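You operate a simulated robot arm through the tools that you are given. There is no shell and no other tool. Be economical: measure what you need, move in short steps, check, and stop when the job is done.

You run a simulated two-armed robot. Do the job below in one go: nothing can be reset, and whatever is moved stays where it is left.

TASK
Press the white square button three times. Take the purple block on the top of the white shaker and put it away on the top of the bench with the ring press. Stack the 27 blue pack from the top of the white table on top of the 29 blue pack. Open the bottom cabinet drawer, put the small purple block on the top of the white table away on the lower shelf of the store cabinet and shut the drawer again. Hold the measuring cup on the top of the white table steady with one hand and put the purple bottle in it with the other. Take the grey bottle and put it on the round grey pad. Fetch the red bracket and set it on the top of the white table. Do these in any order. Set down upright: grey bottle, red bracket.

Only the result counts: the job must be done as asked and must still hold three seconds after the hand-in. Knocking over, shifting, dropping, spilling or breaking anything else fails it.

THE ROBOT
Two 7-joint arms with two-finger parallel grippers on one trunk, on a base that drives. Base frame: it is fixed to the floor where the robot stands at the start and does not move with it; the origin is under the middle of the robot, x ahead of it, y to its left, z up. Units: cm, degrees, N and s.
The left shoulder is at the start at [7, 13.3, 114], the right one opposite. With the tool pointing down near the work surface each hand reaches from about 10 to 64 cm from the robot's upright axis, wherever it stands, measured 20 degrees to its own side. Places, roughly: blue pack [275, 525, 75]; bottom cabinet drawer [780, 410, 20]; grey bottle [600, 450, 75]; lower shelf of the store cabinet [780, 420, 30]; measuring cup [275, 550, 75]; purple block (4x4x4 cm) [-110, 380, 90]; purple bottle [575, 450, 75]; red bracket (5x3x3 cm) [640, 420, 80]; round grey pad (8x8x2 cm) [620, 430, 80]; small purple block (4x4x3 cm) [310, 520, 80]; top of the bench with the ring press [-280, 570, 80]; top of the white table [300, 530, 80]; white square button [40, -10, 80]. Payload 1.57 kg a hand.
The tool frame of a hand sits at the grasp point between the pads (the TCP): z along the fingers, y along the line on which they close. The tips reach 3 cm beyond it. The gripper opens to 8 cm. The fingers are 1.7 cm wide and 1.2 cm thick; the gripper's body (4 by 8.2 cm) begins 8 cm behind the TCP.
Orientation is that of the tool frame in the base frame, as [roll, pitch, yaw] about the fixed x, y, z axes, in that order (R = Rz(yaw) Ry(pitch) Rx(roll)). With the fingers straight down and closing along the base's y, the tool's x points along the base's -x, its y along +y and its z along -z.

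THE INTERFACE
- The arms move only by the tool step_arm. It takes "left_moves", "right_moves" or both (then of equal length, played together; a hand with none holds still); each is a list of rows, each an object of numbers (a shift or turn left out is 0, a gripper value left out holds the last): "tx", "ty", "tz": the shift along the base's x, y, z in cm; "wx", "wy", "wz": the turn, a rotation vector about the base's x, y, z in degrees; "gripper": the closure, from 0 (fully open) to 1 (shut). In form: [{"tx": .., "ty": .., "tz": .., "wx": .., "wy": .., "wz": .., "gripper": ..}, ...]. A call has 1 to 12 rows; each row shifts and turns the commanded pose from where the row before left it. Each row takes 0.2 s and may step no farther than 5 cm and 8.6 degrees from the row before; otherwise, or with a gripper value out of range, the whole call is refused. Where a pose cannot be reached the arm comes as near as it can. A force on the tool above 40 N (or 10 N above the force at the start of the call, whichever is more), or a blocked arm, ends the call early, and 0.2 s more pass. The fingers move at their own pace (about 15.3 cm/s each) and stop on an object; they squeeze with about 24 N. The grip force told is the motor's: it shows also when the fingers shut on nothing. Time passes only in rows, and 0.2 s behind the last, so rows that do not move let the fingers close. It gives the time, the measured TCP pose, the force on the tool (base axes), the opening and the grip force at its end, in the units of the frame above (readings bear some noise), with the torque about the TCP (base axes, N m) and any sound that the robot's microphone picked up.
- Cameras (640 x 400 px; columns grow to the right, rows downward): "scene" is now at [11.97, -3.47, 136.02]; the picture's right is [-0.28, -0.96, 0.00], its down [-0.64, 0.19, -0.75] and it looks along [0.72, -0.21, -0.66] (base axes); focal length 251 px, centre (320, 200). "left" rides on the left gripper at [7.2, 0.7, -12.2] in its tool frame; the picture's right is [-0.09, 1.00, 0.00], its down [-0.84, -0.08, -0.54] and it looks along [-0.54, -0.05, 0.84] (tool axes); focal length 238 px, centre (320, 200). "right" rides on the right gripper at [7.2, -0.7, -12.2] in its tool frame; the picture's right is [0.09, 1.00, 0.00], its down [-0.84, 0.08, -0.54] and it looks along [-0.54, 0.05, 0.84] (tool axes); focal length 238 px, centre (320, 200). There is no depth. A picture from a camera that has moved, and an enlarged one, comes with that camera's place and axes in the base frame and with its lens. The place of the scene camera against the robot may be out by one fixed shift of up to 2.5 cm in any direction.
- camera(camera): a new picture of that camera. The clock stands still meanwhile.
- move_column(by): slides the trunk up (or, below 0, down) by that many cm; the arms and the scene camera ride with it, the base frame stays. It gives what a move gives, with no picture.
- steer(legs): drives the robot by 1 to 6 legs, each [ahead, left, turn to the left] in cm, cm and degrees, along the robot's own axes; the way and the turn of a leg run together, so that a leg with both is an arc; at most 150 cm and 180 degrees a leg. The arms and the cameras ride along, it lands a little off, and it stops where it bumps. It gives what a move gives.
- aim_head(pan, tilt): turns the head with the scene camera to pan (to the left, within 86 degrees either way) and tilt (down, from -29 to 69), counted from straight ahead of the robot. It gives what a move gives.
- enlarge(camera, box): a new picture of the part [left, top, right, bottom] of that camera's present view, enlarged. The clock stands still meanwhile.
- close_job(): hands the job in; it is judged then, once.

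Work in short steps. Places have to be worked out from the pictures, the camera data and where the tool is seen: move nearer, look again, correct. Check each grasp and each placing, and mend what went wrong. You have 217 turns and 228 pictures in all, those below and enlarged ones among them. Open the grippers and draw the arms clear of the work before you hand the job in, unless the task says otherwise; then end with one line.

The tools are called by a JSON object that holds its "api" and its "payload". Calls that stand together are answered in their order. step_arm: Moves the arms, as the interface text tells. Its arguments: {"type":"object","properties":{"left_moves":{"type":"array"},"right_moves":{"type":"array"}},"required":[]} The other tools are called the same way: move_column (by) slides the trunk up or down; steer (legs) drives the base; aim_head (pan, tilt) turns the head that bears the scene camera; camera (camera) takes a picture; enlarge (camera, box) takes an enlarged picture of a part of a camera's view; close_job () hands the job in.

At the start:

```text
time_s: 0.0
left_tool_pos: [51.3, 10.48, 108.26]
left_ee_rot: [180.0, 0.1, -180.0]
left_contact_force: [-1.0, -0.4, 0.2]
left_ft_torque: [0.03, -0.01, -0.03]
left_opening: 7.99
left_gripper_force: 0.1
right_tool_pos: [32.84, -30.6, 106.15]
right_ee_rot: [179.9, 0.0, 179.9]
right_contact_force: [0.7, 1.0, 0.2]
right_ft_torque: [0.03, 0.01, -0.02]
right_opening: 8.0
right_gripper_force: 0.1
trunk travel left (down, up): [-71.3, 22.7]
robot x, y, heading: [0.21, 0.35, 0.0]
head pan, tilt: [-16.6, 41.7]
```

scene: 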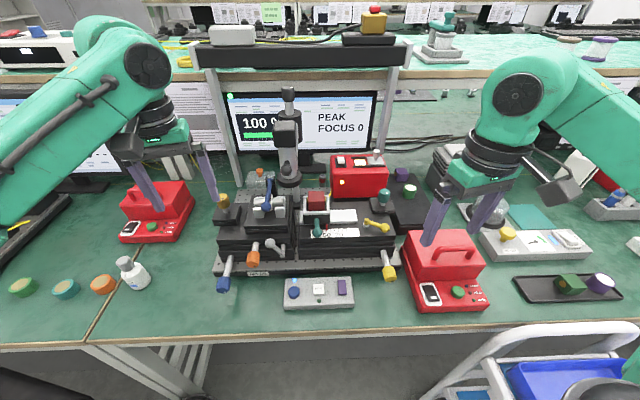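
right: 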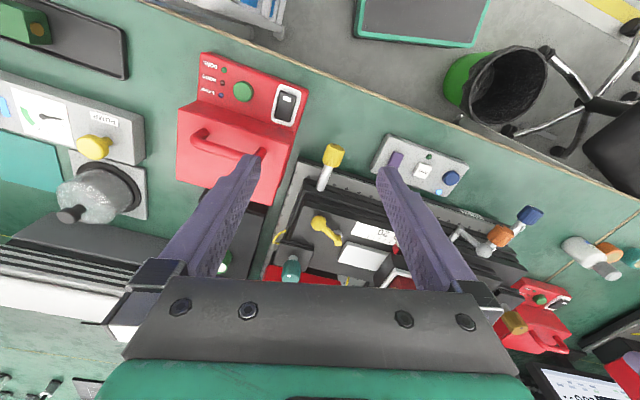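
left: 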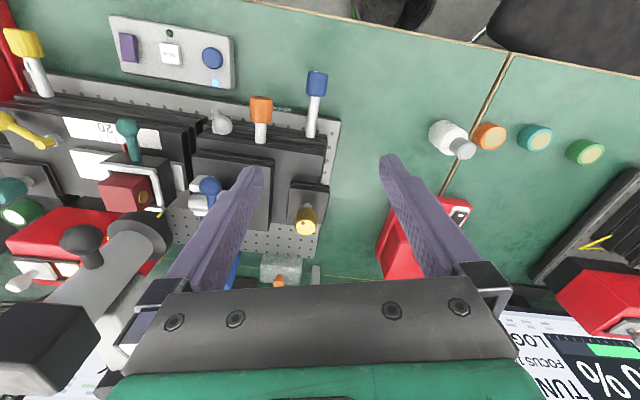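

The left and right pictures put the white button near [42.8, -11.1, 79.2]. I shut the right fingers and go above it.

{"api": "step_arm", "payload": {"right_moves": [{"gripper": 1}, {"tx": 2, "ty": 4}, {"tx": 2, "ty": 4}, {"tx": 2, "ty": 4}, {"tx": 2, "ty": 4}, {"tx": 2, "ty": 3.5}, {"tz": -5}, {"tz": -5}, {"tz": -5}, {}]}}

{"api": "camera", "payload": {"camera": "right"}}

{"api": "camera", "payload": {"camera": "scene"}}

```text
time_s: 2.2
left_tool_pos: [51.27, 10.37, 108.25]
left_ee_rot: [180.0, 0.1, 179.9]
left_contact_force: [0.6, -0.1, -0.2]
left_ft_torque: [-0.01, 0.03, -0.04]
left_opening: 8.0
left_gripper_force: 0.1
right_tool_pos: [42.76, -11.34, 91.22]
right_ee_rot: [-180.0, -0.1, -179.9]
right_contact_force: [-0.1, 0.6, 1.1]
right_ft_torque: [0.01, 0.0, 0.04]
right_opening: 0.01
right_gripper_force: 21.2
trunk travel left (down, up): [-71.3, 22.7]
robot x, y, heading: [-0.31, -0.04, 0.3]
head pan, tilt: [-16.6, 41.7]
```

```text
224 pictures are left
camera right: at [35.51, -11.91, 103.3], right [-0.09, 1.0, 0.0], down [0.84, 0.08, 0.54], along [0.54, 0.05, -0.84], focal length 238 px, centre (320, 200)
```

right: 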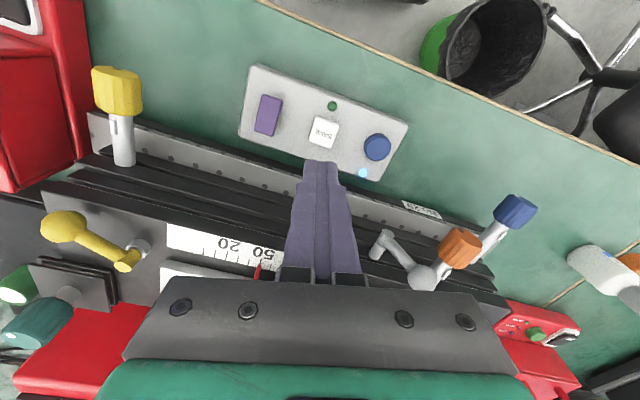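

```text
223 pictures are left
camera scene: at [11.94, -3.49, 136.03], right [-0.28, -0.96, 0.0], down [-0.64, 0.19, -0.75], along [0.72, -0.21, -0.66], focal length 251 px, centre (320, 200)
```

scene: 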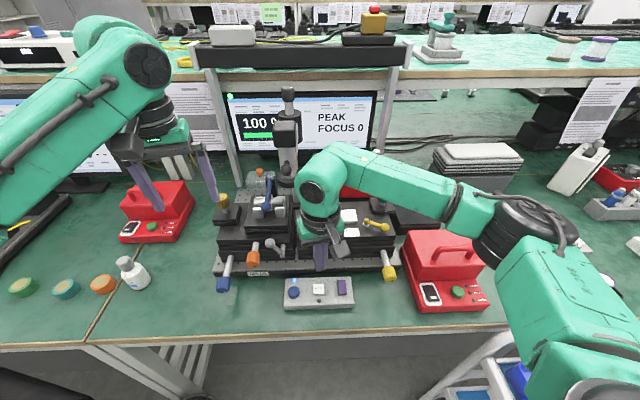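

Button ray gives [42.65, -10.96]; I am at [42.76, -11.34]. I shift slightly and go down to just above it, then feel for contact in small steps.

{"api": "step_arm", "payload": {"right_moves": [{"ty": 0.4, "tz": -4}, {"tz": -3.4}, {}]}}

{"api": "camera", "payload": {"camera": "right"}}

```text
time_s: 3.0
left_tool_pos: [51.26, 10.47, 108.25]
left_ee_rot: [180.0, -0.1, -179.9]
left_contact_force: [-0.1, -0.2, 0.1]
left_ft_torque: [-0.03, 0.0, 0.0]
left_opening: 8.0
left_gripper_force: 0.0
right_tool_pos: [42.7, -10.81, 83.83]
right_ee_rot: [-180.0, 0.0, 180.0]
right_contact_force: [0.1, 0.1, 0.2]
right_ft_torque: [-0.01, -0.02, 0.01]
right_opening: 0.0
right_gripper_force: 21.7
trunk travel left (down, up): [-71.3, 22.7]
robot x, y, heading: [-0.29, -0.18, -0.1]
head pan, tilt: [-16.6, 41.7]
```

```text
222 pictures are left
camera right: at [35.45, -11.29, 95.79], right [-0.09, 1.0, 0.0], down [0.84, 0.08, 0.54], along [0.54, 0.05, -0.84], focal length 238 px, centre (320, 200)
```

right: 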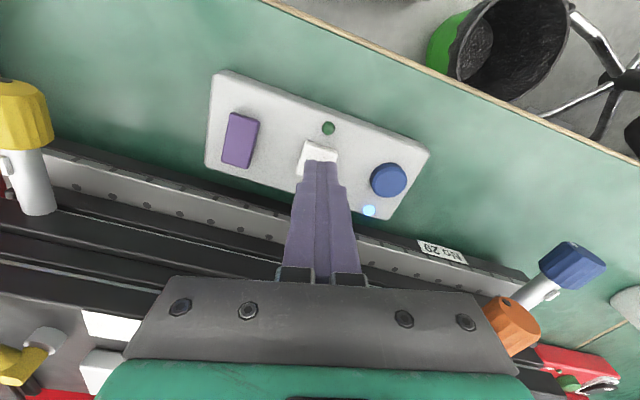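

The tips are right over the button. I press down slowly.

{"api": "step_arm", "payload": {"right_moves": [{"tz": -0.4}, {"tz": -0.4}, {"tz": -0.3}, {"tz": -0.3}, {}]}}

```text
time_s: 4.2
left_tool_pos: [51.3, 10.57, 108.31]
left_ee_rot: [-179.9, 0.0, 180.0]
left_contact_force: [-0.4, -0.8, 0.0]
left_ft_torque: [0.01, 0.02, 0.0]
left_opening: 7.98
left_gripper_force: 0.0
right_tool_pos: [42.83, -10.8, 82.35]
right_ee_rot: [-179.9, -0.1, -180.0]
right_contact_force: [-0.7, 0.4, 0.1]
right_ft_torque: [-0.01, -0.01, 0.0]
right_opening: 0.0
right_gripper_force: 21.6
trunk travel left (down, up): [-71.3, 22.7]
robot x, y, heading: [0.1, 0.16, -0.1]
head pan, tilt: [-16.6, 41.7]
```

No contact yet; I go down further in small steps.

{"api": "step_arm", "payload": {"right_moves": [{"tz": -0.3}, {"tz": -0.3}, {}]}}

```text
time_s: 5.0
left_tool_pos: [51.22, 10.49, 108.27]
left_ee_rot: [179.9, 0.0, -180.0]
left_contact_force: [-0.8, -0.2, -0.1]
left_ft_torque: [-0.01, 0.02, -0.02]
left_opening: 8.01
left_gripper_force: 0.1
right_tool_pos: [42.84, -10.66, 82.0]
right_ee_rot: [180.0, 0.0, -180.0]
right_contact_force: [-1.0, -2.5, 4.8]
right_ft_torque: [0.0, 0.04, 0.0]
right_opening: 0.0
right_gripper_force: 21.0
trunk travel left (down, up): [-71.3, 22.7]
robot x, y, heading: [0.16, 0.03, -0.2]
head pan, tilt: [-16.6, 41.7]
heard: click
```

A click: first press counted. I back off and press again to the same depth.

{"api": "step_arm", "payload": {"right_moves": [{"tz": 0.8}, {"tz": 0.8}, {}, {}]}}

{"api": "step_arm", "payload": {"right_moves": [{"tz": -0.8}, {"tz": -0.5}, {"tz": -0.3}, {}]}}

{"api": "camera", "payload": {"camera": "scene"}}

```text
time_s: 6.0
left_tool_pos: [51.25, 10.41, 108.27]
left_ee_rot: [180.0, 0.0, 180.0]
left_contact_force: [-0.4, 0.2, 0.0]
left_ft_torque: [-0.01, 0.01, -0.02]
left_opening: 8.02
left_gripper_force: 0.0
right_tool_pos: [42.99, -10.71, 83.38]
right_ee_rot: [179.9, 0.0, 180.0]
right_contact_force: [0.0, -0.1, -0.5]
right_ft_torque: [0.04, 0.03, 0.02]
right_opening: 0.0
right_gripper_force: 21.3
trunk travel left (down, up): [-71.3, 22.7]
robot x, y, heading: [0.52, 0.04, -0.1]
head pan, tilt: [-16.6, 41.7]
```

```text
time_s: 7.0
left_tool_pos: [51.12, 10.56, 108.32]
left_ee_rot: [180.0, 0.0, 180.0]
left_contact_force: [-0.3, 0.3, 0.3]
left_ft_torque: [0.01, 0.03, 0.06]
left_opening: 8.0
left_gripper_force: 0.0
right_tool_pos: [42.9, -10.71, 81.87]
right_ee_rot: [180.0, 0.1, 179.9]
right_contact_force: [1.5, 0.1, 5.5]
right_ft_torque: [0.0, -0.05, 0.06]
right_opening: 0.0
right_gripper_force: 21.5
trunk travel left (down, up): [-71.3, 22.7]
robot x, y, heading: [-0.01, 0.03, -0.1]
head pan, tilt: [-16.6, 41.7]
heard: click
```

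```text
221 pictures are left
camera scene: at [11.92, -3.44, 136.04], right [-0.28, -0.96, 0.0], down [-0.64, 0.19, -0.75], along [0.72, -0.21, -0.66], focal length 251 px, centre (320, 200)
```

scene: 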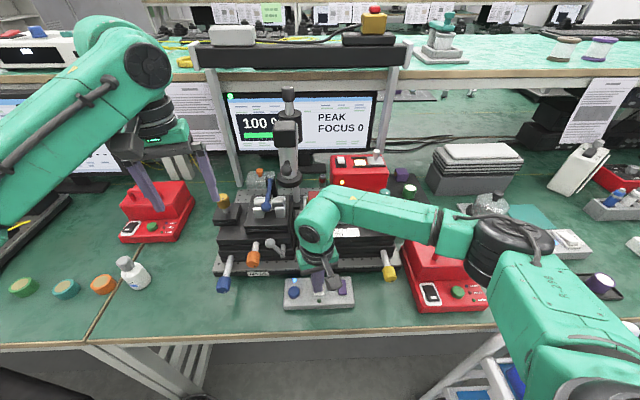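

Second click heard. Third press, then lift away.

{"api": "step_arm", "payload": {"right_moves": [{"tz": 0.8}, {"tz": 0.8}, {}, {}]}}

{"api": "step_arm", "payload": {"right_moves": [{"tz": -0.8}, {"tz": -0.5}, {"tz": -0.3}, {}]}}

```text
time_s: 8.0
left_tool_pos: [51.1, 10.43, 108.23]
left_ee_rot: [-180.0, -0.1, 180.0]
left_contact_force: [-0.2, -1.0, 0.1]
left_ft_torque: [0.02, 0.02, 0.01]
left_opening: 7.97
left_gripper_force: 0.1
right_tool_pos: [42.94, -10.72, 83.46]
right_ee_rot: [180.0, 0.0, 180.0]
right_contact_force: [-0.3, -0.9, 0.1]
right_ft_torque: [0.0, -0.02, -0.01]
right_opening: 0.04
right_gripper_force: 21.1
trunk travel left (down, up): [-71.3, 22.7]
robot x, y, heading: [-0.21, 0.13, 0.0]
head pan, tilt: [-16.6, 41.7]
```

```text
time_s: 9.0
left_tool_pos: [51.19, 10.53, 108.38]
left_ee_rot: [-180.0, 0.0, 180.0]
left_contact_force: [-0.6, 0.6, 0.1]
left_ft_torque: [-0.02, 0.04, 0.0]
left_opening: 8.03
left_gripper_force: 0.1
right_tool_pos: [42.92, -10.54, 81.98]
right_ee_rot: [-179.9, 0.1, -179.9]
right_contact_force: [0.7, 0.6, 4.2]
right_ft_torque: [0.05, -0.06, 0.05]
right_opening: 0.0
right_gripper_force: 21.2
trunk travel left (down, up): [-71.3, 22.7]
robot x, y, heading: [-0.3, -0.03, -0.1]
head pan, tilt: [-16.6, 41.7]
heard: click
```

Three clicks done. I lift the right hand and draw both arms in for driving, then look left.

{"api": "step_arm", "payload": {"right_moves": [{"tz": 5}, {"tz": 5}, {"tz": 5}, {"tz": 5}, {"tz": 5, "ty": -2}, {"tz": 5, "tx": -3, "ty": -4}, {"tx": -5}, {"tx": -5}, {}], "left_moves": [{"tz": 4}, {"tz": 4, "tx": -4}, {"tx": -5}, {"tx": -5, "ty": 2}, {"tx": -5, "ty": 3}, {"tx": -2, "ty": 3}, {}, {}, {}]}}

{"api": "aim_head", "payload": {"pan": 80, "tilt": 15}}

{"api": "camera", "payload": {"camera": "scene"}}

```text
refused: row 2 steps farther than a row can; nothing moved
```

```text
time_s: 10.7
left_tool_pos: [51.32, 10.58, 108.19]
left_ee_rot: [-180.0, 0.0, -180.0]
left_contact_force: [0.2, 0.1, 0.0]
left_ft_torque: [0.0, -0.01, -0.01]
left_opening: 8.02
left_gripper_force: 0.2
right_tool_pos: [42.92, -10.6, 81.75]
right_ee_rot: [180.0, -0.1, -180.0]
right_contact_force: [3.7, 1.3, 6.4]
right_ft_torque: [0.03, -0.06, 0.02]
right_opening: 0.02
right_gripper_force: 20.9
trunk travel left (down, up): [-71.3, 22.7]
robot x, y, heading: [-0.01, -0.42, 0.2]
head pan, tilt: [80.0, 15.0]
```

```text
220 pictures are left
camera scene: at [5.54, 8.2, 140.22], right [0.98, -0.17, 0.0], down [-0.05, -0.26, -0.97], along [0.17, 0.95, -0.26], focal length 251 px, centre (320, 200)
```

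scene: 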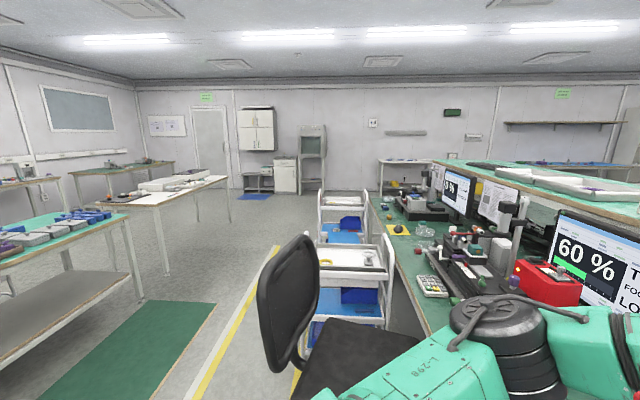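

The hand still rests on the button; I lift it (smaller steps) and draw both arms in.

{"api": "step_arm", "payload": {"right_moves": [{"tz": 4.5}, {"tz": 4.5}, {"tz": 4.5}, {"tz": 4.5}, {"tz": 4.5}, {"tz": 4.5}, {"tx": -4.5}, {"tx": -4, "ty": -2}, {"tx": -4, "ty": -3}, {"ty": -4.5}, {"ty": -4}, {}], "left_moves": [{"tz": 4}, {"tz": 3, "tx": -3}, {"tx": -4.5}, {"tx": -4, "ty": 2}, {"tx": -4, "ty": 2}, {"tx": -3, "ty": 3}, {"ty": 4}, {}, {}, {}, {}, {}]}}

{"api": "aim_head", "payload": {"pan": 86, "tilt": 40}}

{"api": "camera", "payload": {"camera": "scene"}}

```text
time_s: 13.3
left_tool_pos: [32.77, 21.61, 115.35]
left_ee_rot: [-180.0, -0.1, 180.0]
left_contact_force: [0.4, -0.8, -0.3]
left_ft_torque: [0.0, -0.01, -0.01]
left_opening: 7.98
left_gripper_force: 0.1
right_tool_pos: [30.31, -24.01, 108.99]
right_ee_rot: [180.0, 0.0, -180.0]
right_contact_force: [-0.2, -0.1, 0.4]
right_ft_torque: [-0.04, -0.01, 0.0]
right_opening: 0.0
right_gripper_force: 21.1
trunk travel left (down, up): [-71.3, 22.7]
robot x, y, heading: [0.23, -0.14, 0.1]
head pan, tilt: [80.0, 15.0]
```

```text
time_s: 14.2
left_tool_pos: [32.72, 21.66, 115.31]
left_ee_rot: [179.9, 0.0, 180.0]
left_contact_force: [-0.6, -0.5, 1.2]
left_ft_torque: [0.03, 0.0, -0.02]
left_opening: 8.01
left_gripper_force: 0.1
right_tool_pos: [30.37, -23.99, 109.07]
right_ee_rot: [180.0, 0.1, -180.0]
right_contact_force: [-0.4, 0.2, 0.3]
right_ft_torque: [-0.02, 0.0, 0.01]
right_opening: 0.01
right_gripper_force: 21.4
trunk travel left (down, up): [-71.3, 22.7]
robot x, y, heading: [0.38, -0.28, -0.0]
head pan, tilt: [85.9, 40.0]
```

```text
219 pictures are left
camera scene: at [4.52, 7.39, 136.28], right [1.0, -0.07, 0.0], down [-0.05, -0.64, -0.77], along [0.05, 0.76, -0.64], focal length 251 px, centre (320, 200)
```

scene: 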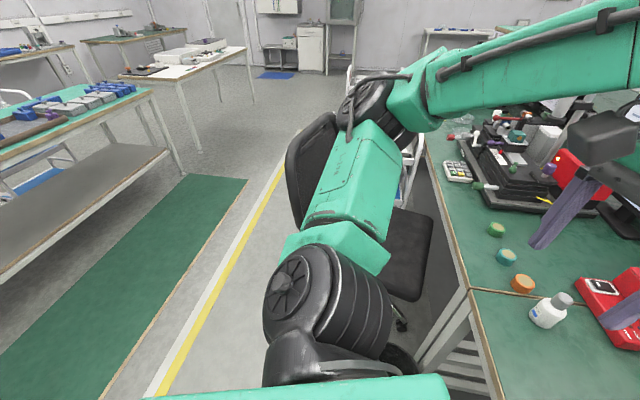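

The aisle along x≈-55 is clear (chair and carts to its right). I back out, turn left and drive ahead, then look.

{"api": "steer", "payload": {"legs": [[-55, 0, 0], [0, 0, 90], [130, 0, 0]]}}

{"api": "aim_head", "payload": {"pan": 10, "tilt": 20}}

{"api": "camera", "payload": {"camera": "scene"}}

```text
time_s: 27.3
left_tool_pos: [-71.77, 164.67, 115.26]
left_ee_rot: [179.9, 0.0, -91.8]
left_contact_force: [0.1, -0.2, 0.4]
left_ft_torque: [-0.03, 0.02, -0.01]
left_opening: 7.97
left_gripper_force: 0.1
right_tool_pos: [-26.15, 160.81, 108.96]
right_ee_rot: [-179.9, 0.0, -91.8]
right_contact_force: [0.4, -0.1, -0.9]
right_ft_torque: [-0.01, 0.02, -0.02]
right_opening: 0.0
right_gripper_force: 21.7
trunk travel left (down, up): [-71.3, 22.7]
robot x, y, heading: [-51.23, 130.98, 88.3]
head pan, tilt: [85.9, 40.0]
```

```text
time_s: 28.8
left_tool_pos: [-71.72, 164.7, 115.25]
left_ee_rot: [180.0, 0.1, -91.8]
left_contact_force: [0.8, -0.4, 0.3]
left_ft_torque: [-0.02, -0.02, -0.01]
left_opening: 8.02
left_gripper_force: 0.1
right_tool_pos: [-26.3, 160.7, 108.89]
right_ee_rot: [180.0, -0.1, -92.0]
right_contact_force: [-0.1, -0.9, -0.1]
right_ft_torque: [0.0, 0.01, -0.02]
right_opening: 0.01
right_gripper_force: 20.9
trunk travel left (down, up): [-71.3, 22.7]
robot x, y, heading: [-51.65, 131.27, 88.2]
head pan, tilt: [10.0, 20.0]
```

```text
218 pictures are left
camera scene: at [-53.54, 144.39, 139.41], right [0.99, 0.14, 0.0], down [0.05, -0.34, -0.94], along [-0.13, 0.93, -0.34], focal length 251 px, centre (320, 200)
```

scene: 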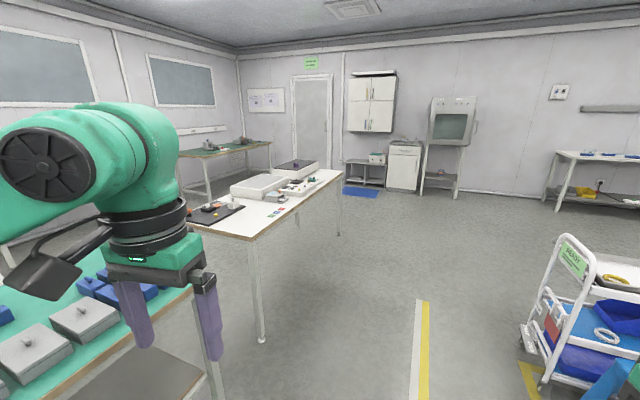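

The table with the shaker is slightly turned, its near edge running from about (-107,258) to (-69,409). I drive on and turn to face it.

{"api": "steer", "payload": {"legs": [[110, 0, 0], [110, 0, 0], [0, 0, 78]]}}

{"api": "aim_head", "payload": {"pan": 0, "tilt": 40}}

{"api": "camera", "payload": {"camera": "scene"}}

```text
time_s: 43.2
left_tool_pos: [-79.45, 339.9, 115.32]
left_ee_rot: [179.9, 0.1, -13.0]
left_contact_force: [-0.5, 0.4, 1.1]
left_ft_torque: [0.0, 0.0, -0.01]
left_opening: 8.0
left_gripper_force: 0.1
right_tool_pos: [-66.86, 383.65, 108.92]
right_ee_rot: [180.0, -0.1, -13.1]
right_contact_force: [0.7, 0.1, -0.6]
right_ft_torque: [-0.03, 0.0, 0.02]
right_opening: 0.02
right_gripper_force: 21.6
trunk travel left (down, up): [-71.3, 22.7]
robot x, y, heading: [-42.67, 353.22, 167.2]
head pan, tilt: [10.0, 20.0]
```

```text
time_s: 44.0
left_tool_pos: [-79.47, 339.85, 115.24]
left_ee_rot: [-180.0, -0.1, -13.0]
left_contact_force: [-0.3, -0.3, 0.3]
left_ft_torque: [0.02, 0.01, 0.01]
left_opening: 8.01
left_gripper_force: 0.1
right_tool_pos: [-66.94, 383.75, 108.86]
right_ee_rot: [180.0, 0.1, -13.0]
right_contact_force: [0.0, -0.1, -0.3]
right_ft_torque: [0.0, 0.0, 0.0]
right_opening: 0.0
right_gripper_force: 21.5
trunk travel left (down, up): [-71.3, 22.7]
robot x, y, heading: [-43.02, 353.5, 167.0]
head pan, tilt: [0.0, 40.0]
```

```text
217 pictures are left
camera scene: at [-56.92, 355.56, 136.28], right [0.22, 0.97, 0.0], down [0.63, -0.14, -0.77], along [-0.75, 0.17, -0.64], focal length 251 px, centre (320, 200)
```

scene: 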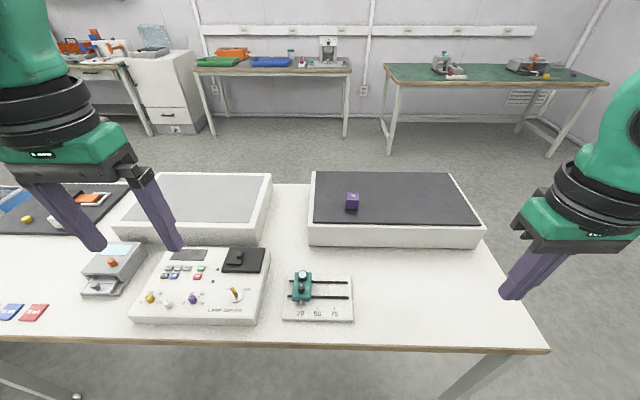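

The purple block sits on the white shaker at about [-108, 377, 90], 69 cm from my axis. I go 11 cm closer and 6 left so that it lies in the right hand's reach.

{"api": "steer", "payload": {"legs": [[11, 6, 0]]}}

{"api": "camera", "payload": {"camera": "right"}}

{"api": "camera", "payload": {"camera": "scene"}}

```text
time_s: 45.3
left_tool_pos: [-91.28, 336.61, 115.37]
left_ee_rot: [179.8, 0.2, -13.0]
left_contact_force: [0.8, -0.1, -0.5]
left_ft_torque: [0.01, 0.0, -0.02]
left_opening: 8.0
left_gripper_force: 0.0
right_tool_pos: [-78.64, 380.5, 108.96]
right_ee_rot: [180.0, 0.2, -13.0]
right_contact_force: [0.1, -0.9, -0.2]
right_ft_torque: [0.02, 0.0, 0.02]
right_opening: 0.0
right_gripper_force: 21.6
trunk travel left (down, up): [-71.3, 22.7]
robot x, y, heading: [-54.57, 350.3, 167.1]
head pan, tilt: [0.0, 40.0]
```

```text
216 pictures are left
camera right: at [-71.61, 379.66, 121.02], right [-0.13, -0.99, 0.0], down [-0.83, 0.11, 0.54], along [-0.54, 0.07, -0.84], focal length 238 px, centre (320, 200)
```

right: 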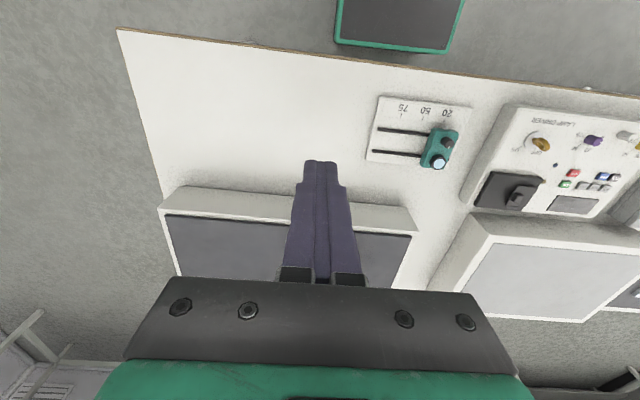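

```text
215 pictures are left
camera scene: at [-68.8, 352.24, 136.29], right [0.23, 0.97, 0.0], down [0.63, -0.15, -0.77], along [-0.75, 0.17, -0.64], focal length 251 px, centre (320, 200)
```

scene: 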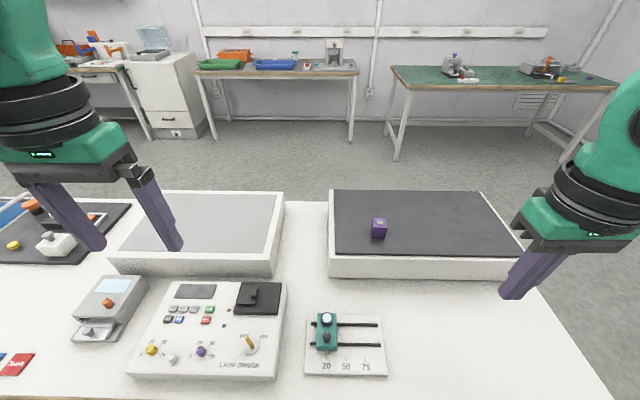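

Two views triangulate the block to about [-110.6, 377, 88]. I open the right hand and go above it for a close look.

{"api": "step_arm", "payload": {"right_moves": [{"tx": -4.5, "gripper": 0}, {"tx": -4.5}, {"tx": -4.5}, {"tx": -4.5}, {"tx": -4.5, "tz": -2}, {"tx": -4.5, "ty": -1.5, "tz": -1}, {"tx": -2, "ty": -2, "tz": -3}, {"tz": -2}, {}]}}

{"api": "camera", "payload": {"camera": "right"}}

```text
time_s: 47.3
left_tool_pos: [-91.45, 336.53, 115.4]
left_ee_rot: [180.0, 0.1, -12.9]
left_contact_force: [0.7, 0.1, 0.5]
left_ft_torque: [0.0, -0.01, -0.03]
left_opening: 7.98
left_gripper_force: 0.0
right_tool_pos: [-107.8, 376.76, 100.85]
right_ee_rot: [-179.9, 0.0, -13.0]
right_contact_force: [0.4, -0.7, 0.3]
right_ft_torque: [-0.01, 0.01, 0.02]
right_opening: 8.01
right_gripper_force: 0.1
trunk travel left (down, up): [-71.3, 22.7]
robot x, y, heading: [-54.41, 349.98, 167.0]
head pan, tilt: [0.0, 40.0]
```

```text
214 pictures are left
camera right: at [-100.69, 375.96, 112.87], right [-0.13, -0.99, 0.0], down [-0.83, 0.11, 0.54], along [-0.54, 0.07, -0.84], focal length 238 px, centre (320, 200)
```

right: 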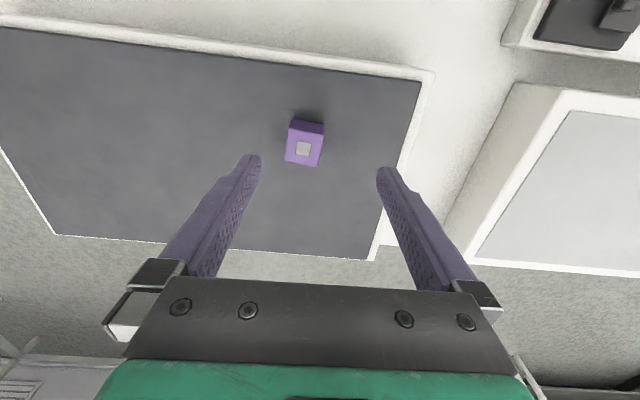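

The close view puts the block at about [-109.2, 378.7], top z≈90, turned about 7° from the hand. I align, go down and close.

{"api": "step_arm", "payload": {"right_moves": [{"tx": -1.4, "ty": 2.0, "wz": -7}, {"tz": -4}, {"tz": -3}, {}]}}

{"api": "camera", "payload": {"camera": "right"}}

```text
time_s: 48.3
left_tool_pos: [-91.43, 336.46, 115.39]
left_ee_rot: [180.0, 0.0, -13.1]
left_contact_force: [-1.0, -0.3, -0.4]
left_ft_torque: [-0.01, 0.0, -0.02]
left_opening: 8.0
left_gripper_force: 0.1
right_tool_pos: [-109.17, 379.08, 93.62]
right_ee_rot: [-179.9, 0.0, -20.0]
right_contact_force: [0.6, 1.1, 0.3]
right_ft_torque: [-0.02, 0.02, -0.04]
right_opening: 8.0
right_gripper_force: 0.0
trunk travel left (down, up): [-71.3, 22.7]
robot x, y, heading: [-54.54, 350.24, 167.0]
head pan, tilt: [0.0, 40.0]
```

```text
213 pictures are left
camera right: at [-102.23, 377.37, 105.66], right [-0.25, -0.97, 0.0], down [-0.81, 0.21, 0.54], along [-0.52, 0.14, -0.84], focal length 238 px, centre (320, 200)
```

right: 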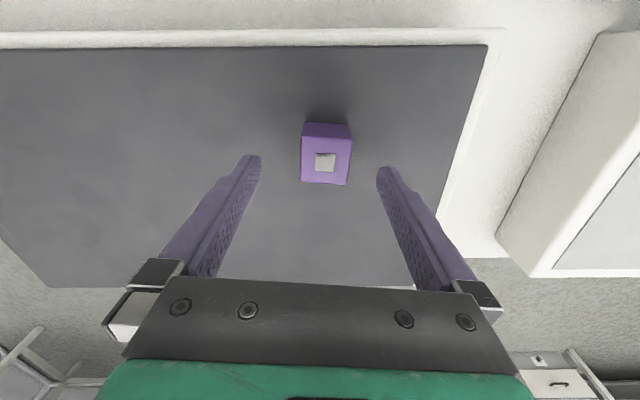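

Aligned within 0.4 cm. I go down and close.

{"api": "step_arm", "payload": {"right_moves": [{"tx": 0.3, "ty": -0.4, "tz": -2}, {"tz": -2.1}, {"gripper": 1}, {}, {}, {}]}}

{"api": "step_arm", "payload": {"right_moves": [{"tz": 3}, {"tz": 4}, {"tz": 4}, {}]}}

{"api": "camera", "payload": {"camera": "right"}}

```text
time_s: 49.7
left_tool_pos: [-91.62, 336.52, 115.24]
left_ee_rot: [180.0, 0.1, -12.9]
left_contact_force: [-0.6, -0.1, 0.6]
left_ft_torque: [0.0, 0.02, 0.02]
left_opening: 8.01
left_gripper_force: 0.0
right_tool_pos: [-108.89, 378.83, 89.57]
right_ee_rot: [180.0, -0.1, -20.0]
right_contact_force: [-0.4, -0.3, -0.2]
right_ft_torque: [0.01, -0.03, -0.02]
right_opening: 3.55
right_gripper_force: 24.2
trunk travel left (down, up): [-71.3, 22.7]
robot x, y, heading: [-54.78, 350.48, 166.9]
head pan, tilt: [0.0, 40.0]
```

```text
time_s: 50.7
left_tool_pos: [-91.53, 336.5, 115.35]
left_ee_rot: [-179.9, 0.1, -13.0]
left_contact_force: [-0.1, 0.4, 0.7]
left_ft_torque: [0.04, -0.01, -0.01]
left_opening: 8.03
left_gripper_force: 0.0
right_tool_pos: [-108.87, 378.6, 101.04]
right_ee_rot: [-180.0, -0.1, -20.0]
right_contact_force: [0.3, -0.1, -1.0]
right_ft_torque: [0.04, 0.05, 0.03]
right_opening: 3.57
right_gripper_force: 24.4
trunk travel left (down, up): [-71.3, 22.7]
robot x, y, heading: [-54.73, 350.56, 166.8]
head pan, tilt: [0.0, 40.0]
```

```text
212 pictures are left
camera right: at [-101.93, 376.91, 113.02], right [-0.25, -0.97, 0.0], down [-0.81, 0.21, 0.54], along [-0.52, 0.14, -0.84], focal length 238 px, centre (320, 200)
```

right: 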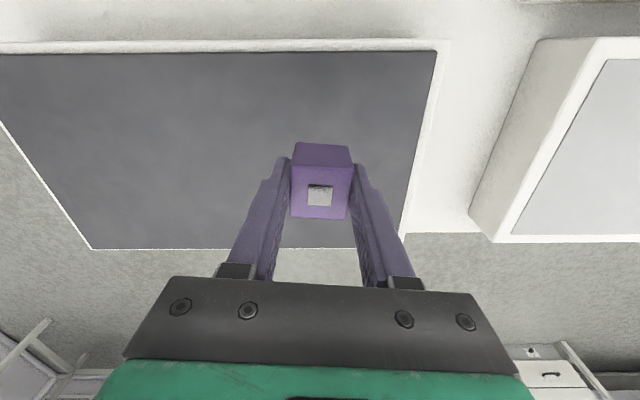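

Grasp holds (3.57 cm wide; block base ~3.5 below TCP). I draw the hand in, back off and drive round the table's far end toward the green bench at about (-280, 570).

{"api": "step_arm", "payload": {"right_moves": [{"tz": 4}, {"tz": 4}, {"tx": 4.5}, {"tx": 4.5}, {"tx": 4.5}, {"tx": 4.5}, {"tx": 4.5}, {"tx": 4.5}, {}]}}

{"api": "steer", "payload": {"legs": [[-20, 0, 0], [0, 0, -77]]}}

{"api": "aim_head", "payload": {"pan": 20, "tilt": 25}}

{"api": "camera", "payload": {"camera": "scene"}}

```text
time_s: 52.7
left_tool_pos: [-91.69, 336.56, 115.22]
left_ee_rot: [180.0, 0.0, -13.0]
left_contact_force: [-0.9, -0.3, -0.1]
left_ft_torque: [0.01, -0.04, 0.02]
left_opening: 7.99
left_gripper_force: 0.1
right_tool_pos: [-81.29, 378.04, 108.53]
right_ee_rot: [-180.0, -0.1, -20.0]
right_contact_force: [-0.2, 0.1, -0.6]
right_ft_torque: [0.01, 0.02, 0.02]
right_opening: 3.57
right_gripper_force: 23.9
right hand out of reach, approached as far as the arm can: row 2
trunk travel left (down, up): [-71.3, 22.7]
robot x, y, heading: [-54.92, 350.35, 166.9]
head pan, tilt: [0.0, 40.0]
```

```text
time_s: 57.6
left_tool_pos: [-56.85, 378.4, 115.31]
left_ee_rot: [-179.9, 0.0, -89.7]
left_contact_force: [0.1, 0.0, 1.3]
left_ft_torque: [-0.01, -0.03, -0.01]
left_opening: 7.98
left_gripper_force: 0.0
right_tool_pos: [-14.43, 377.95, 108.71]
right_ee_rot: [-179.9, 0.1, -96.6]
right_contact_force: [0.5, 0.5, -0.1]
right_ft_torque: [-0.01, 0.02, -0.01]
right_opening: 3.54
right_gripper_force: 23.6
trunk travel left (down, up): [-71.3, 22.7]
robot x, y, heading: [-35.03, 345.7, 90.4]
head pan, tilt: [0.0, 40.0]
```

```text
time_s: 58.4
left_tool_pos: [-56.84, 378.42, 115.35]
left_ee_rot: [-179.9, 0.0, -89.7]
left_contact_force: [0.2, -0.4, -0.9]
left_ft_torque: [0.0, 0.02, -0.02]
left_opening: 7.99
left_gripper_force: 0.0
right_tool_pos: [-14.44, 377.83, 108.62]
right_ee_rot: [180.0, 0.1, -96.5]
right_contact_force: [0.3, 0.5, 0.0]
right_ft_torque: [-0.02, -0.02, -0.02]
right_opening: 3.55
right_gripper_force: 24.0
trunk travel left (down, up): [-71.3, 22.7]
robot x, y, heading: [-35.26, 345.89, 90.3]
head pan, tilt: [20.0, 25.0]
```

```text
211 pictures are left
camera scene: at [-39.46, 358.3, 138.6], right [0.94, 0.35, 0.0], down [0.15, -0.4, -0.91], along [-0.31, 0.85, -0.42], focal length 251 px, centre (320, 200)
```

scene: 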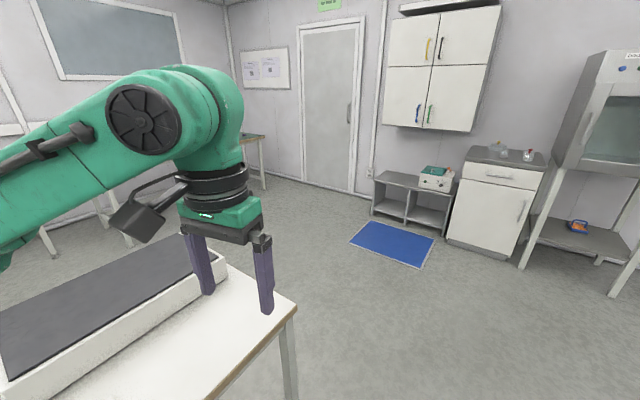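

Clear floor ahead. I go past the table's corner (-64,407), turn left and approach the bench.

{"api": "steer", "payload": {"legs": [[140, 0, 0], [0, 0, 68], [140, 0, 0]]}}

{"api": "aim_head", "payload": {"pan": 0, "tilt": 35}}

{"api": "camera", "payload": {"camera": "scene"}}

```text
time_s: 74.8
left_tool_pos: [-203.51, 533.23, 115.28]
left_ee_rot: [-179.9, -0.1, -23.8]
left_contact_force: [0.6, 0.1, -0.1]
left_ft_torque: [-0.01, 0.02, -0.02]
left_opening: 7.98
left_gripper_force: 0.0
right_tool_pos: [-185.62, 571.94, 108.62]
right_ee_rot: [-179.9, 0.0, -30.9]
right_contact_force: [-0.5, 0.1, -1.2]
right_ft_torque: [0.01, 0.01, 0.02]
right_opening: 3.57
right_gripper_force: 24.0
trunk travel left (down, up): [-71.3, 22.7]
robot x, y, heading: [-164.69, 539.79, 156.1]
head pan, tilt: [20.0, 25.0]
```

```text
time_s: 75.6
left_tool_pos: [-203.4, 533.24, 115.32]
left_ee_rot: [180.0, -0.1, -23.8]
left_contact_force: [-0.3, 0.4, -1.4]
left_ft_torque: [0.01, -0.01, 0.02]
left_opening: 8.01
left_gripper_force: 0.1
right_tool_pos: [-185.73, 571.89, 108.68]
right_ee_rot: [-180.0, 0.0, -30.7]
right_contact_force: [0.1, 0.0, -1.8]
right_ft_torque: [-0.03, -0.04, -0.02]
right_opening: 3.56
right_gripper_force: 23.9
trunk travel left (down, up): [-71.3, 22.7]
robot x, y, heading: [-164.88, 539.7, 156.2]
head pan, tilt: [0.0, 35.0]
```

```text
210 pictures are left
camera scene: at [-178.49, 544.25, 137.03], right [0.4, 0.92, 0.0], down [0.52, -0.23, -0.82], along [-0.75, 0.33, -0.57], focal length 251 px, centre (320, 200)
```

scene: 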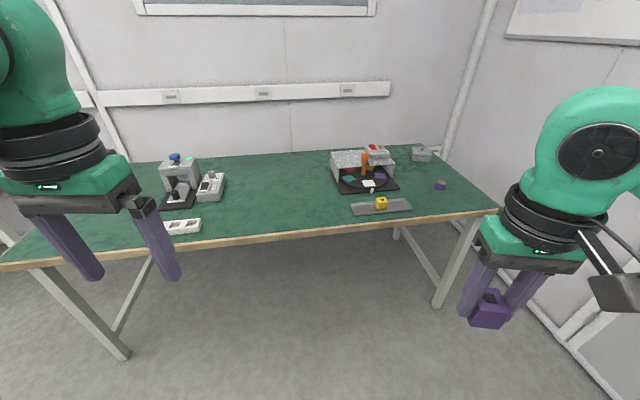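

I see the green bench; free space is around (-262, 563). I square up to it and draw nearer.

{"api": "steer", "payload": {"legs": [[0, 0, 9.5], [50, 19, 0]]}}

{"api": "aim_head", "payload": {"pan": -10, "tilt": 45}}

{"api": "camera", "payload": {"camera": "scene"}}

{"api": "camera", "payload": {"camera": "right"}}

```text
time_s: 79.4
left_tool_pos: [-255.08, 521.5, 115.48]
left_ee_rot: [180.0, 0.0, -14.7]
left_contact_force: [-0.4, -0.2, -1.2]
left_ft_torque: [-0.01, -0.02, 0.01]
left_opening: 7.97
left_gripper_force: 0.1
right_tool_pos: [-243.58, 562.36, 108.67]
right_ee_rot: [180.0, 0.0, -21.7]
right_contact_force: [0.1, -0.6, -1.4]
right_ft_torque: [-0.02, 0.01, 0.02]
right_opening: 3.54
right_gripper_force: 24.2
trunk travel left (down, up): [-71.3, 22.7]
robot x, y, heading: [-217.92, 533.91, 165.3]
head pan, tilt: [0.0, 35.0]
```

```text
time_s: 80.1
left_tool_pos: [-255.18, 521.42, 115.27]
left_ee_rot: [180.0, 0.0, -14.7]
left_contact_force: [-0.2, -0.6, 0.3]
left_ft_torque: [0.02, 0.01, -0.02]
left_opening: 8.0
left_gripper_force: 0.0
right_tool_pos: [-243.73, 562.48, 108.65]
right_ee_rot: [-180.0, 0.0, -21.8]
right_contact_force: [0.3, 0.1, 0.0]
right_ft_torque: [-0.01, 0.01, -0.01]
right_opening: 3.52
right_gripper_force: 24.2
trunk travel left (down, up): [-71.3, 22.7]
robot x, y, heading: [-217.78, 534.12, 165.4]
head pan, tilt: [-10.0, 45.0]
```

```text
209 pictures are left
camera scene: at [-231.33, 537.56, 135.54], right [0.42, 0.91, 0.0], down [0.64, -0.3, -0.71], along [-0.64, 0.3, -0.71], focal length 251 px, centre (320, 200)
```

scene: 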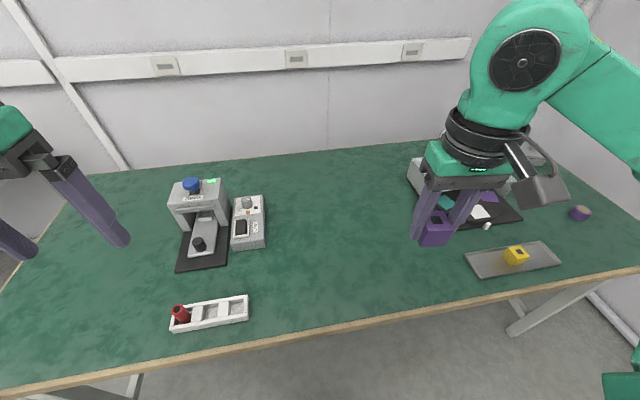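

```text
208 pictures are left
camera right: at [-236.87, 560.41, 120.79], right [-0.28, -0.96, 0.0], down [-0.81, 0.24, 0.54], along [-0.52, 0.15, -0.84], focal length 238 px, centre (320, 200)
```

right: 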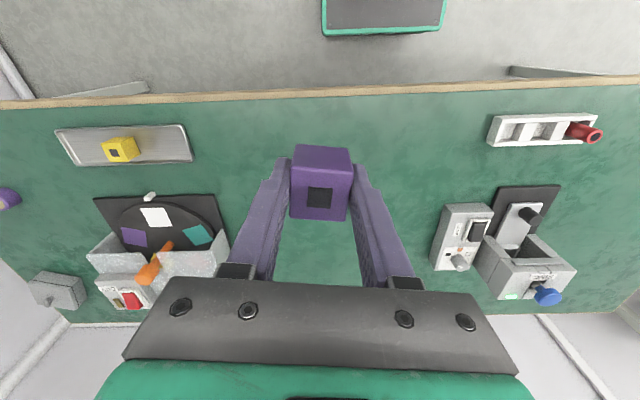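

The free bench middle is 15 cm further in; bench top ≈78. I move there and lower to just above it.

{"api": "step_arm", "payload": {"right_moves": [{"tx": -4.5, "ty": 1.2}, {"tx": -4.5, "ty": 1.2}, {"tx": -4.5, "ty": 1.3}, {"tz": -4.5}, {"tz": -4.5}, {"tz": -4.5}, {"tz": -4.5}, {"tz": -4.5}, {"tz": -2}, {}]}}

{"api": "camera", "payload": {"camera": "right"}}

{"api": "camera", "payload": {"camera": "scene"}}

```text
time_s: 82.3
left_tool_pos: [-255.15, 521.5, 115.33]
left_ee_rot: [180.0, 0.0, -14.8]
left_contact_force: [0.5, 0.1, -0.4]
left_ft_torque: [0.03, 0.0, 0.04]
left_opening: 8.0
left_gripper_force: 0.0
right_tool_pos: [-257.4, 566.13, 84.31]
right_ee_rot: [180.0, 0.0, -21.7]
right_contact_force: [0.0, -1.0, -0.7]
right_ft_torque: [-0.01, -0.04, -0.03]
right_opening: 3.53
right_gripper_force: 24.1
trunk travel left (down, up): [-71.3, 22.7]
robot x, y, heading: [-218.0, 533.83, 165.1]
head pan, tilt: [-10.0, 45.0]
```

```text
207 pictures are left
camera right: at [-250.43, 564.1, 96.38], right [-0.28, -0.96, 0.0], down [-0.81, 0.24, 0.54], along [-0.52, 0.15, -0.84], focal length 238 px, centre (320, 200)
```

right: 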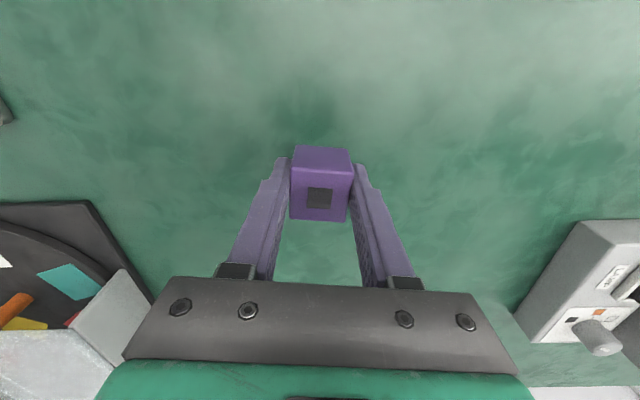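

```text
206 pictures are left
camera scene: at [-231.28, 537.56, 135.54], right [0.42, 0.91, 0.0], down [0.64, -0.3, -0.71], along [-0.64, 0.3, -0.71], focal length 251 px, centre (320, 200)
```

scene: 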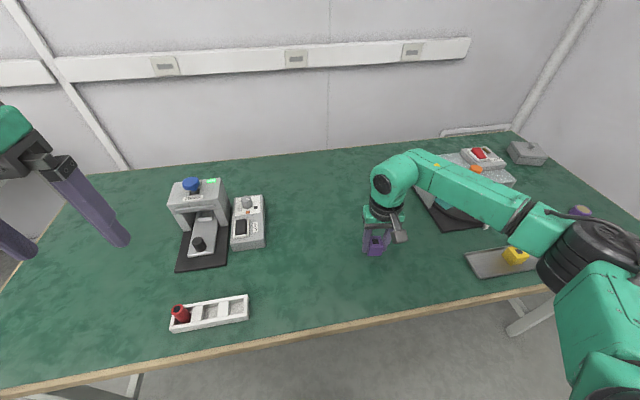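

Clear all round. I lower gently until contact.

{"api": "step_arm", "payload": {"right_moves": [{"tz": -1}, {"tz": -0.6}, {"tz": -0.5}, {"tz": -0.4}, {}]}}

```text
time_s: 83.5
left_tool_pos: [-255.09, 521.3, 115.2]
left_ee_rot: [179.9, 0.0, -14.7]
left_contact_force: [-0.7, 0.7, 0.8]
left_ft_torque: [-0.01, 0.01, 0.02]
left_opening: 7.98
left_gripper_force: 0.0
right_tool_pos: [-257.26, 566.05, 81.65]
right_ee_rot: [180.0, 0.0, -21.8]
right_contact_force: [-0.5, 0.9, -0.8]
right_ft_torque: [-0.06, 0.03, 0.02]
right_opening: 3.53
right_gripper_force: 24.0
trunk travel left (down, up): [-71.3, 22.7]
robot x, y, heading: [-217.55, 533.79, 165.1]
head pan, tilt: [-10.0, 45.0]
```

No contact yet; a bit further.

{"api": "step_arm", "payload": {"right_moves": [{"tz": -0.3}, {"tz": -0.3}, {}]}}

```text
time_s: 84.3
left_tool_pos: [-255.21, 521.36, 115.31]
left_ee_rot: [-180.0, 0.1, -14.6]
left_contact_force: [-0.3, 0.4, -0.2]
left_ft_torque: [0.0, -0.02, -0.04]
left_opening: 8.01
left_gripper_force: 0.1
right_tool_pos: [-257.34, 565.99, 81.18]
right_ee_rot: [-179.9, 0.0, -21.6]
right_contact_force: [-0.1, -0.1, 0.4]
right_ft_torque: [-0.02, 0.03, -0.01]
right_opening: 3.55
right_gripper_force: 23.9
trunk travel left (down, up): [-71.3, 22.7]
robot x, y, heading: [-217.89, 534.14, 165.0]
head pan, tilt: [-10.0, 45.0]
```

{"api": "step_arm", "payload": {"right_moves": [{"tz": -0.3}, {"tz": -0.3}, {}]}}

{"api": "camera", "payload": {"camera": "right"}}

```text
time_s: 85.1
left_tool_pos: [-255.19, 521.38, 115.29]
left_ee_rot: [-180.0, -0.1, -14.7]
left_contact_force: [-0.6, -0.2, -0.1]
left_ft_torque: [0.05, 0.03, 0.01]
left_opening: 8.01
left_gripper_force: 0.0
right_tool_pos: [-257.31, 566.05, 80.49]
right_ee_rot: [-180.0, -0.1, -21.7]
right_contact_force: [-0.6, 0.1, -1.3]
right_ft_torque: [0.01, -0.01, 0.0]
right_opening: 3.56
right_gripper_force: 23.8
trunk travel left (down, up): [-71.3, 22.7]
robot x, y, heading: [-218.21, 533.93, 165.3]
head pan, tilt: [-10.0, 45.0]
```

```text
205 pictures are left
camera right: at [-250.36, 564.07, 92.56], right [-0.28, -0.96, 0.0], down [-0.81, 0.24, 0.54], along [-0.52, 0.15, -0.84], focal length 238 px, centre (320, 200)
```

right: 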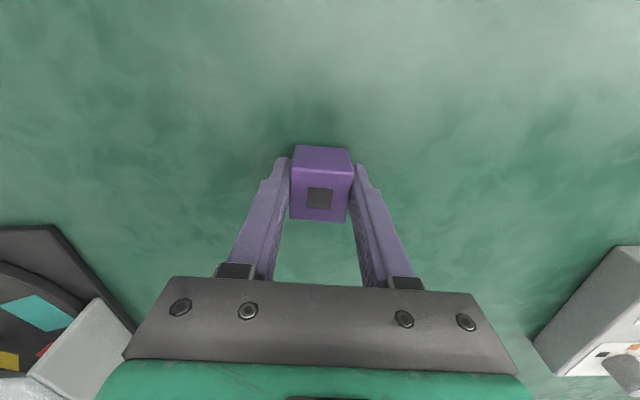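

Still above the bench. I go on in 0.4 cm steps.

{"api": "step_arm", "payload": {"right_moves": [{"tz": -0.4}, {"tz": -0.3}, {"tz": -0.3}, {}]}}

```text
time_s: 86.1
left_tool_pos: [-255.1, 521.47, 115.32]
left_ee_rot: [179.9, 0.0, -14.7]
left_contact_force: [0.1, 0.3, -0.2]
left_ft_torque: [0.01, 0.0, -0.01]
left_opening: 8.01
left_gripper_force: 0.1
right_tool_pos: [-257.14, 566.04, 79.34]
right_ee_rot: [180.0, 0.1, -21.7]
right_contact_force: [-0.6, -0.3, -0.8]
right_ft_torque: [0.03, 0.01, 0.0]
right_opening: 3.56
right_gripper_force: 24.1
trunk travel left (down, up): [-71.3, 22.7]
robot x, y, heading: [-217.86, 534.5, 165.3]
head pan, tilt: [-10.0, 45.0]
```

No contact yet; further down, watching the force.

{"api": "step_arm", "payload": {"right_moves": [{"tz": -0.3}, {"tz": -0.3}, {"tz": -0.3}, {}]}}

{"api": "enlarge", "payload": {"camera": "scene", "box": [320, 190, 440, 280]}}

```text
time_s: 87.1
left_tool_pos: [-254.77, 521.15, 115.41]
left_ee_rot: [180.0, 0.1, -14.7]
left_contact_force: [0.4, 0.4, 0.6]
left_ft_torque: [-0.02, -0.04, -0.02]
left_opening: 7.97
left_gripper_force: 0.2
right_tool_pos: [-257.2, 566.02, 79.0]
right_ee_rot: [179.9, 0.6, -21.8]
right_contact_force: [-4.1, 8.7, 37.6]
right_ft_torque: [0.55, -0.4, 0.22]
right_opening: 3.56
right_gripper_force: 24.4
trunk travel left (down, up): [-71.3, 22.7]
robot x, y, heading: [-217.95, 534.02, 165.2]
head pan, tilt: [-10.0, 45.0]
```

```text
4.44 times, centred on (380, 235) of scene
camera zoom: at [-230.86, 537.35, 135.63], right [0.42, 0.91, 0.0], down [0.64, -0.29, -0.71], along [-0.64, 0.3, -0.7], focal length 1117 px, centre (53, 44)
```

zoom: 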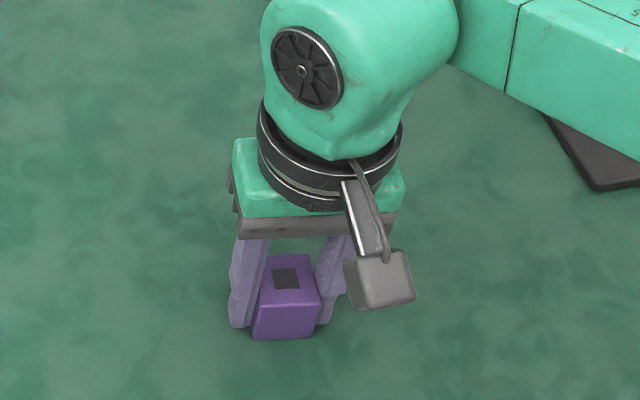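

Contact at TCP 79.0 (bench top ≈75.5). I relieve a little, open and rise.

{"api": "step_arm", "payload": {"right_moves": [{"tz": 0.5}, {"gripper": 0}, {}, {"tz": 4}, {"tz": 4.5}, {"tz": 4.5}, {"tz": 4.5}, {"tz": 4.5}, {"tz": 4.5}, {"tx": 4}, {}]}}

{"api": "camera", "payload": {"camera": "scene"}}

```text
time_s: 89.5
left_tool_pos: [-255.24, 521.41, 115.28]
left_ee_rot: [180.0, -0.1, -14.7]
left_contact_force: [-0.1, 0.5, -1.1]
left_ft_torque: [-0.01, -0.06, -0.02]
left_opening: 8.01
left_gripper_force: 0.1
right_tool_pos: [-253.15, 566.03, 105.52]
right_ee_rot: [-180.0, 0.0, -21.8]
right_contact_force: [-0.9, 0.1, 1.0]
right_ft_torque: [0.0, -0.04, -0.01]
right_opening: 8.0
right_gripper_force: 0.0
trunk travel left (down, up): [-71.3, 22.7]
robot x, y, heading: [-217.96, 533.48, 165.1]
head pan, tilt: [-10.0, 45.0]
```

```text
203 pictures are left
camera scene: at [-231.38, 537.55, 135.53], right [0.42, 0.91, 0.0], down [0.64, -0.3, -0.71], along [-0.64, 0.3, -0.71], focal length 251 px, centre (320, 200)
```

scene: 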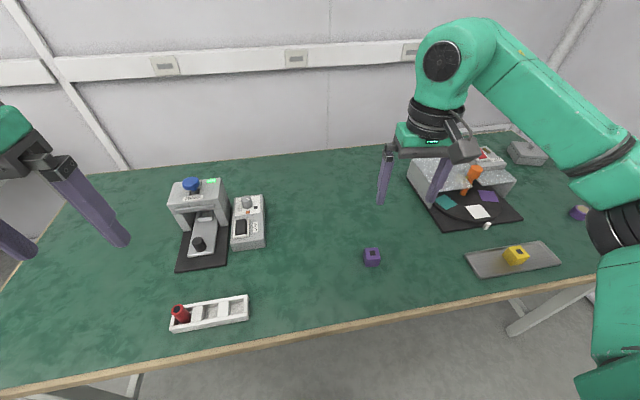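

The block stands on the bench. I draw the right hand in, back off, turn about and look along the way to the white table.

{"api": "step_arm", "payload": {"right_moves": [{"tx": 4.5, "ty": -1, "gripper": 1}, {"tx": 4.5, "ty": -1}, {"tz": 3}, {}]}}

{"api": "steer", "payload": {"legs": [[-60, 0, 0], [0, 0, -170], [100, 0, 0]]}}

{"api": "aim_head", "payload": {"pan": 0, "tilt": 20}}

{"api": "camera", "payload": {"camera": "scene"}}

```text
time_s: 90.5
left_tool_pos: [-255.11, 521.52, 115.26]
left_ee_rot: [180.0, 0.1, -14.8]
left_contact_force: [-0.1, -0.6, -0.7]
left_ft_torque: [0.0, 0.01, -0.01]
left_opening: 7.99
left_gripper_force: 0.2
right_tool_pos: [-243.96, 564.0, 108.73]
right_ee_rot: [-180.0, 0.0, -21.7]
right_contact_force: [0.6, 0.3, -0.4]
right_ft_torque: [0.01, 0.0, -0.01]
right_opening: 0.0
right_gripper_force: 20.7
trunk travel left (down, up): [-71.3, 22.7]
robot x, y, heading: [-217.77, 533.94, 165.3]
head pan, tilt: [-10.0, 45.0]
```

```text
time_s: 105.6
left_tool_pos: [-27.51, 529.04, 115.33]
left_ee_rot: [-179.9, 0.0, 175.1]
left_contact_force: [-0.2, -1.4, 0.1]
left_ft_torque: [0.03, -0.03, 0.02]
left_opening: 7.98
left_gripper_force: 0.2
right_tool_pos: [-31.13, 485.1, 108.79]
right_ee_rot: [-179.9, -0.1, 168.1]
right_contact_force: [-0.2, -0.2, -0.2]
right_ft_torque: [0.01, -0.02, 0.02]
right_opening: 0.0
right_gripper_force: 20.9
trunk travel left (down, up): [-71.3, 22.7]
robot x, y, heading: [-61.9, 510.05, -5.2]
head pan, tilt: [-10.0, 45.0]
```

```text
time_s: 106.5
left_tool_pos: [-27.31, 528.94, 115.39]
left_ee_rot: [-179.9, 0.1, 175.2]
left_contact_force: [0.8, -0.5, -0.9]
left_ft_torque: [0.0, 0.01, 0.01]
left_opening: 7.99
left_gripper_force: 0.2
right_tool_pos: [-31.1, 485.06, 108.84]
right_ee_rot: [179.9, 0.0, 168.1]
right_contact_force: [-0.5, 0.5, -0.1]
right_ft_torque: [0.01, 0.0, 0.02]
right_opening: 0.0
right_gripper_force: 21.0
trunk travel left (down, up): [-71.3, 22.7]
robot x, y, heading: [-62.02, 510.05, -4.9]
head pan, tilt: [0.0, 20.0]
```

```text
202 pictures are left
camera scene: at [-48.67, 507.97, 139.4], right [-0.09, -1.0, 0.0], down [-0.34, 0.03, -0.94], along [0.94, -0.08, -0.34], focal length 251 px, centre (320, 200)
```

scene: 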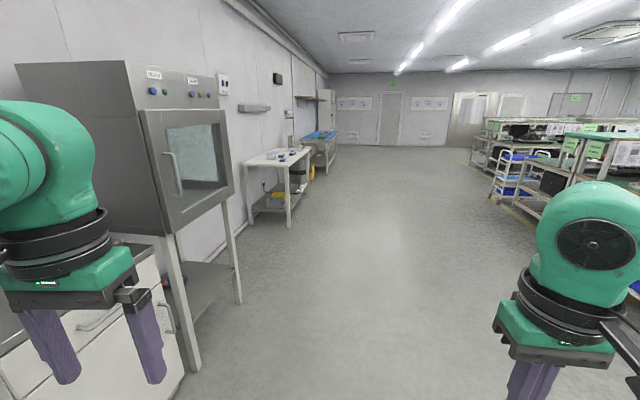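

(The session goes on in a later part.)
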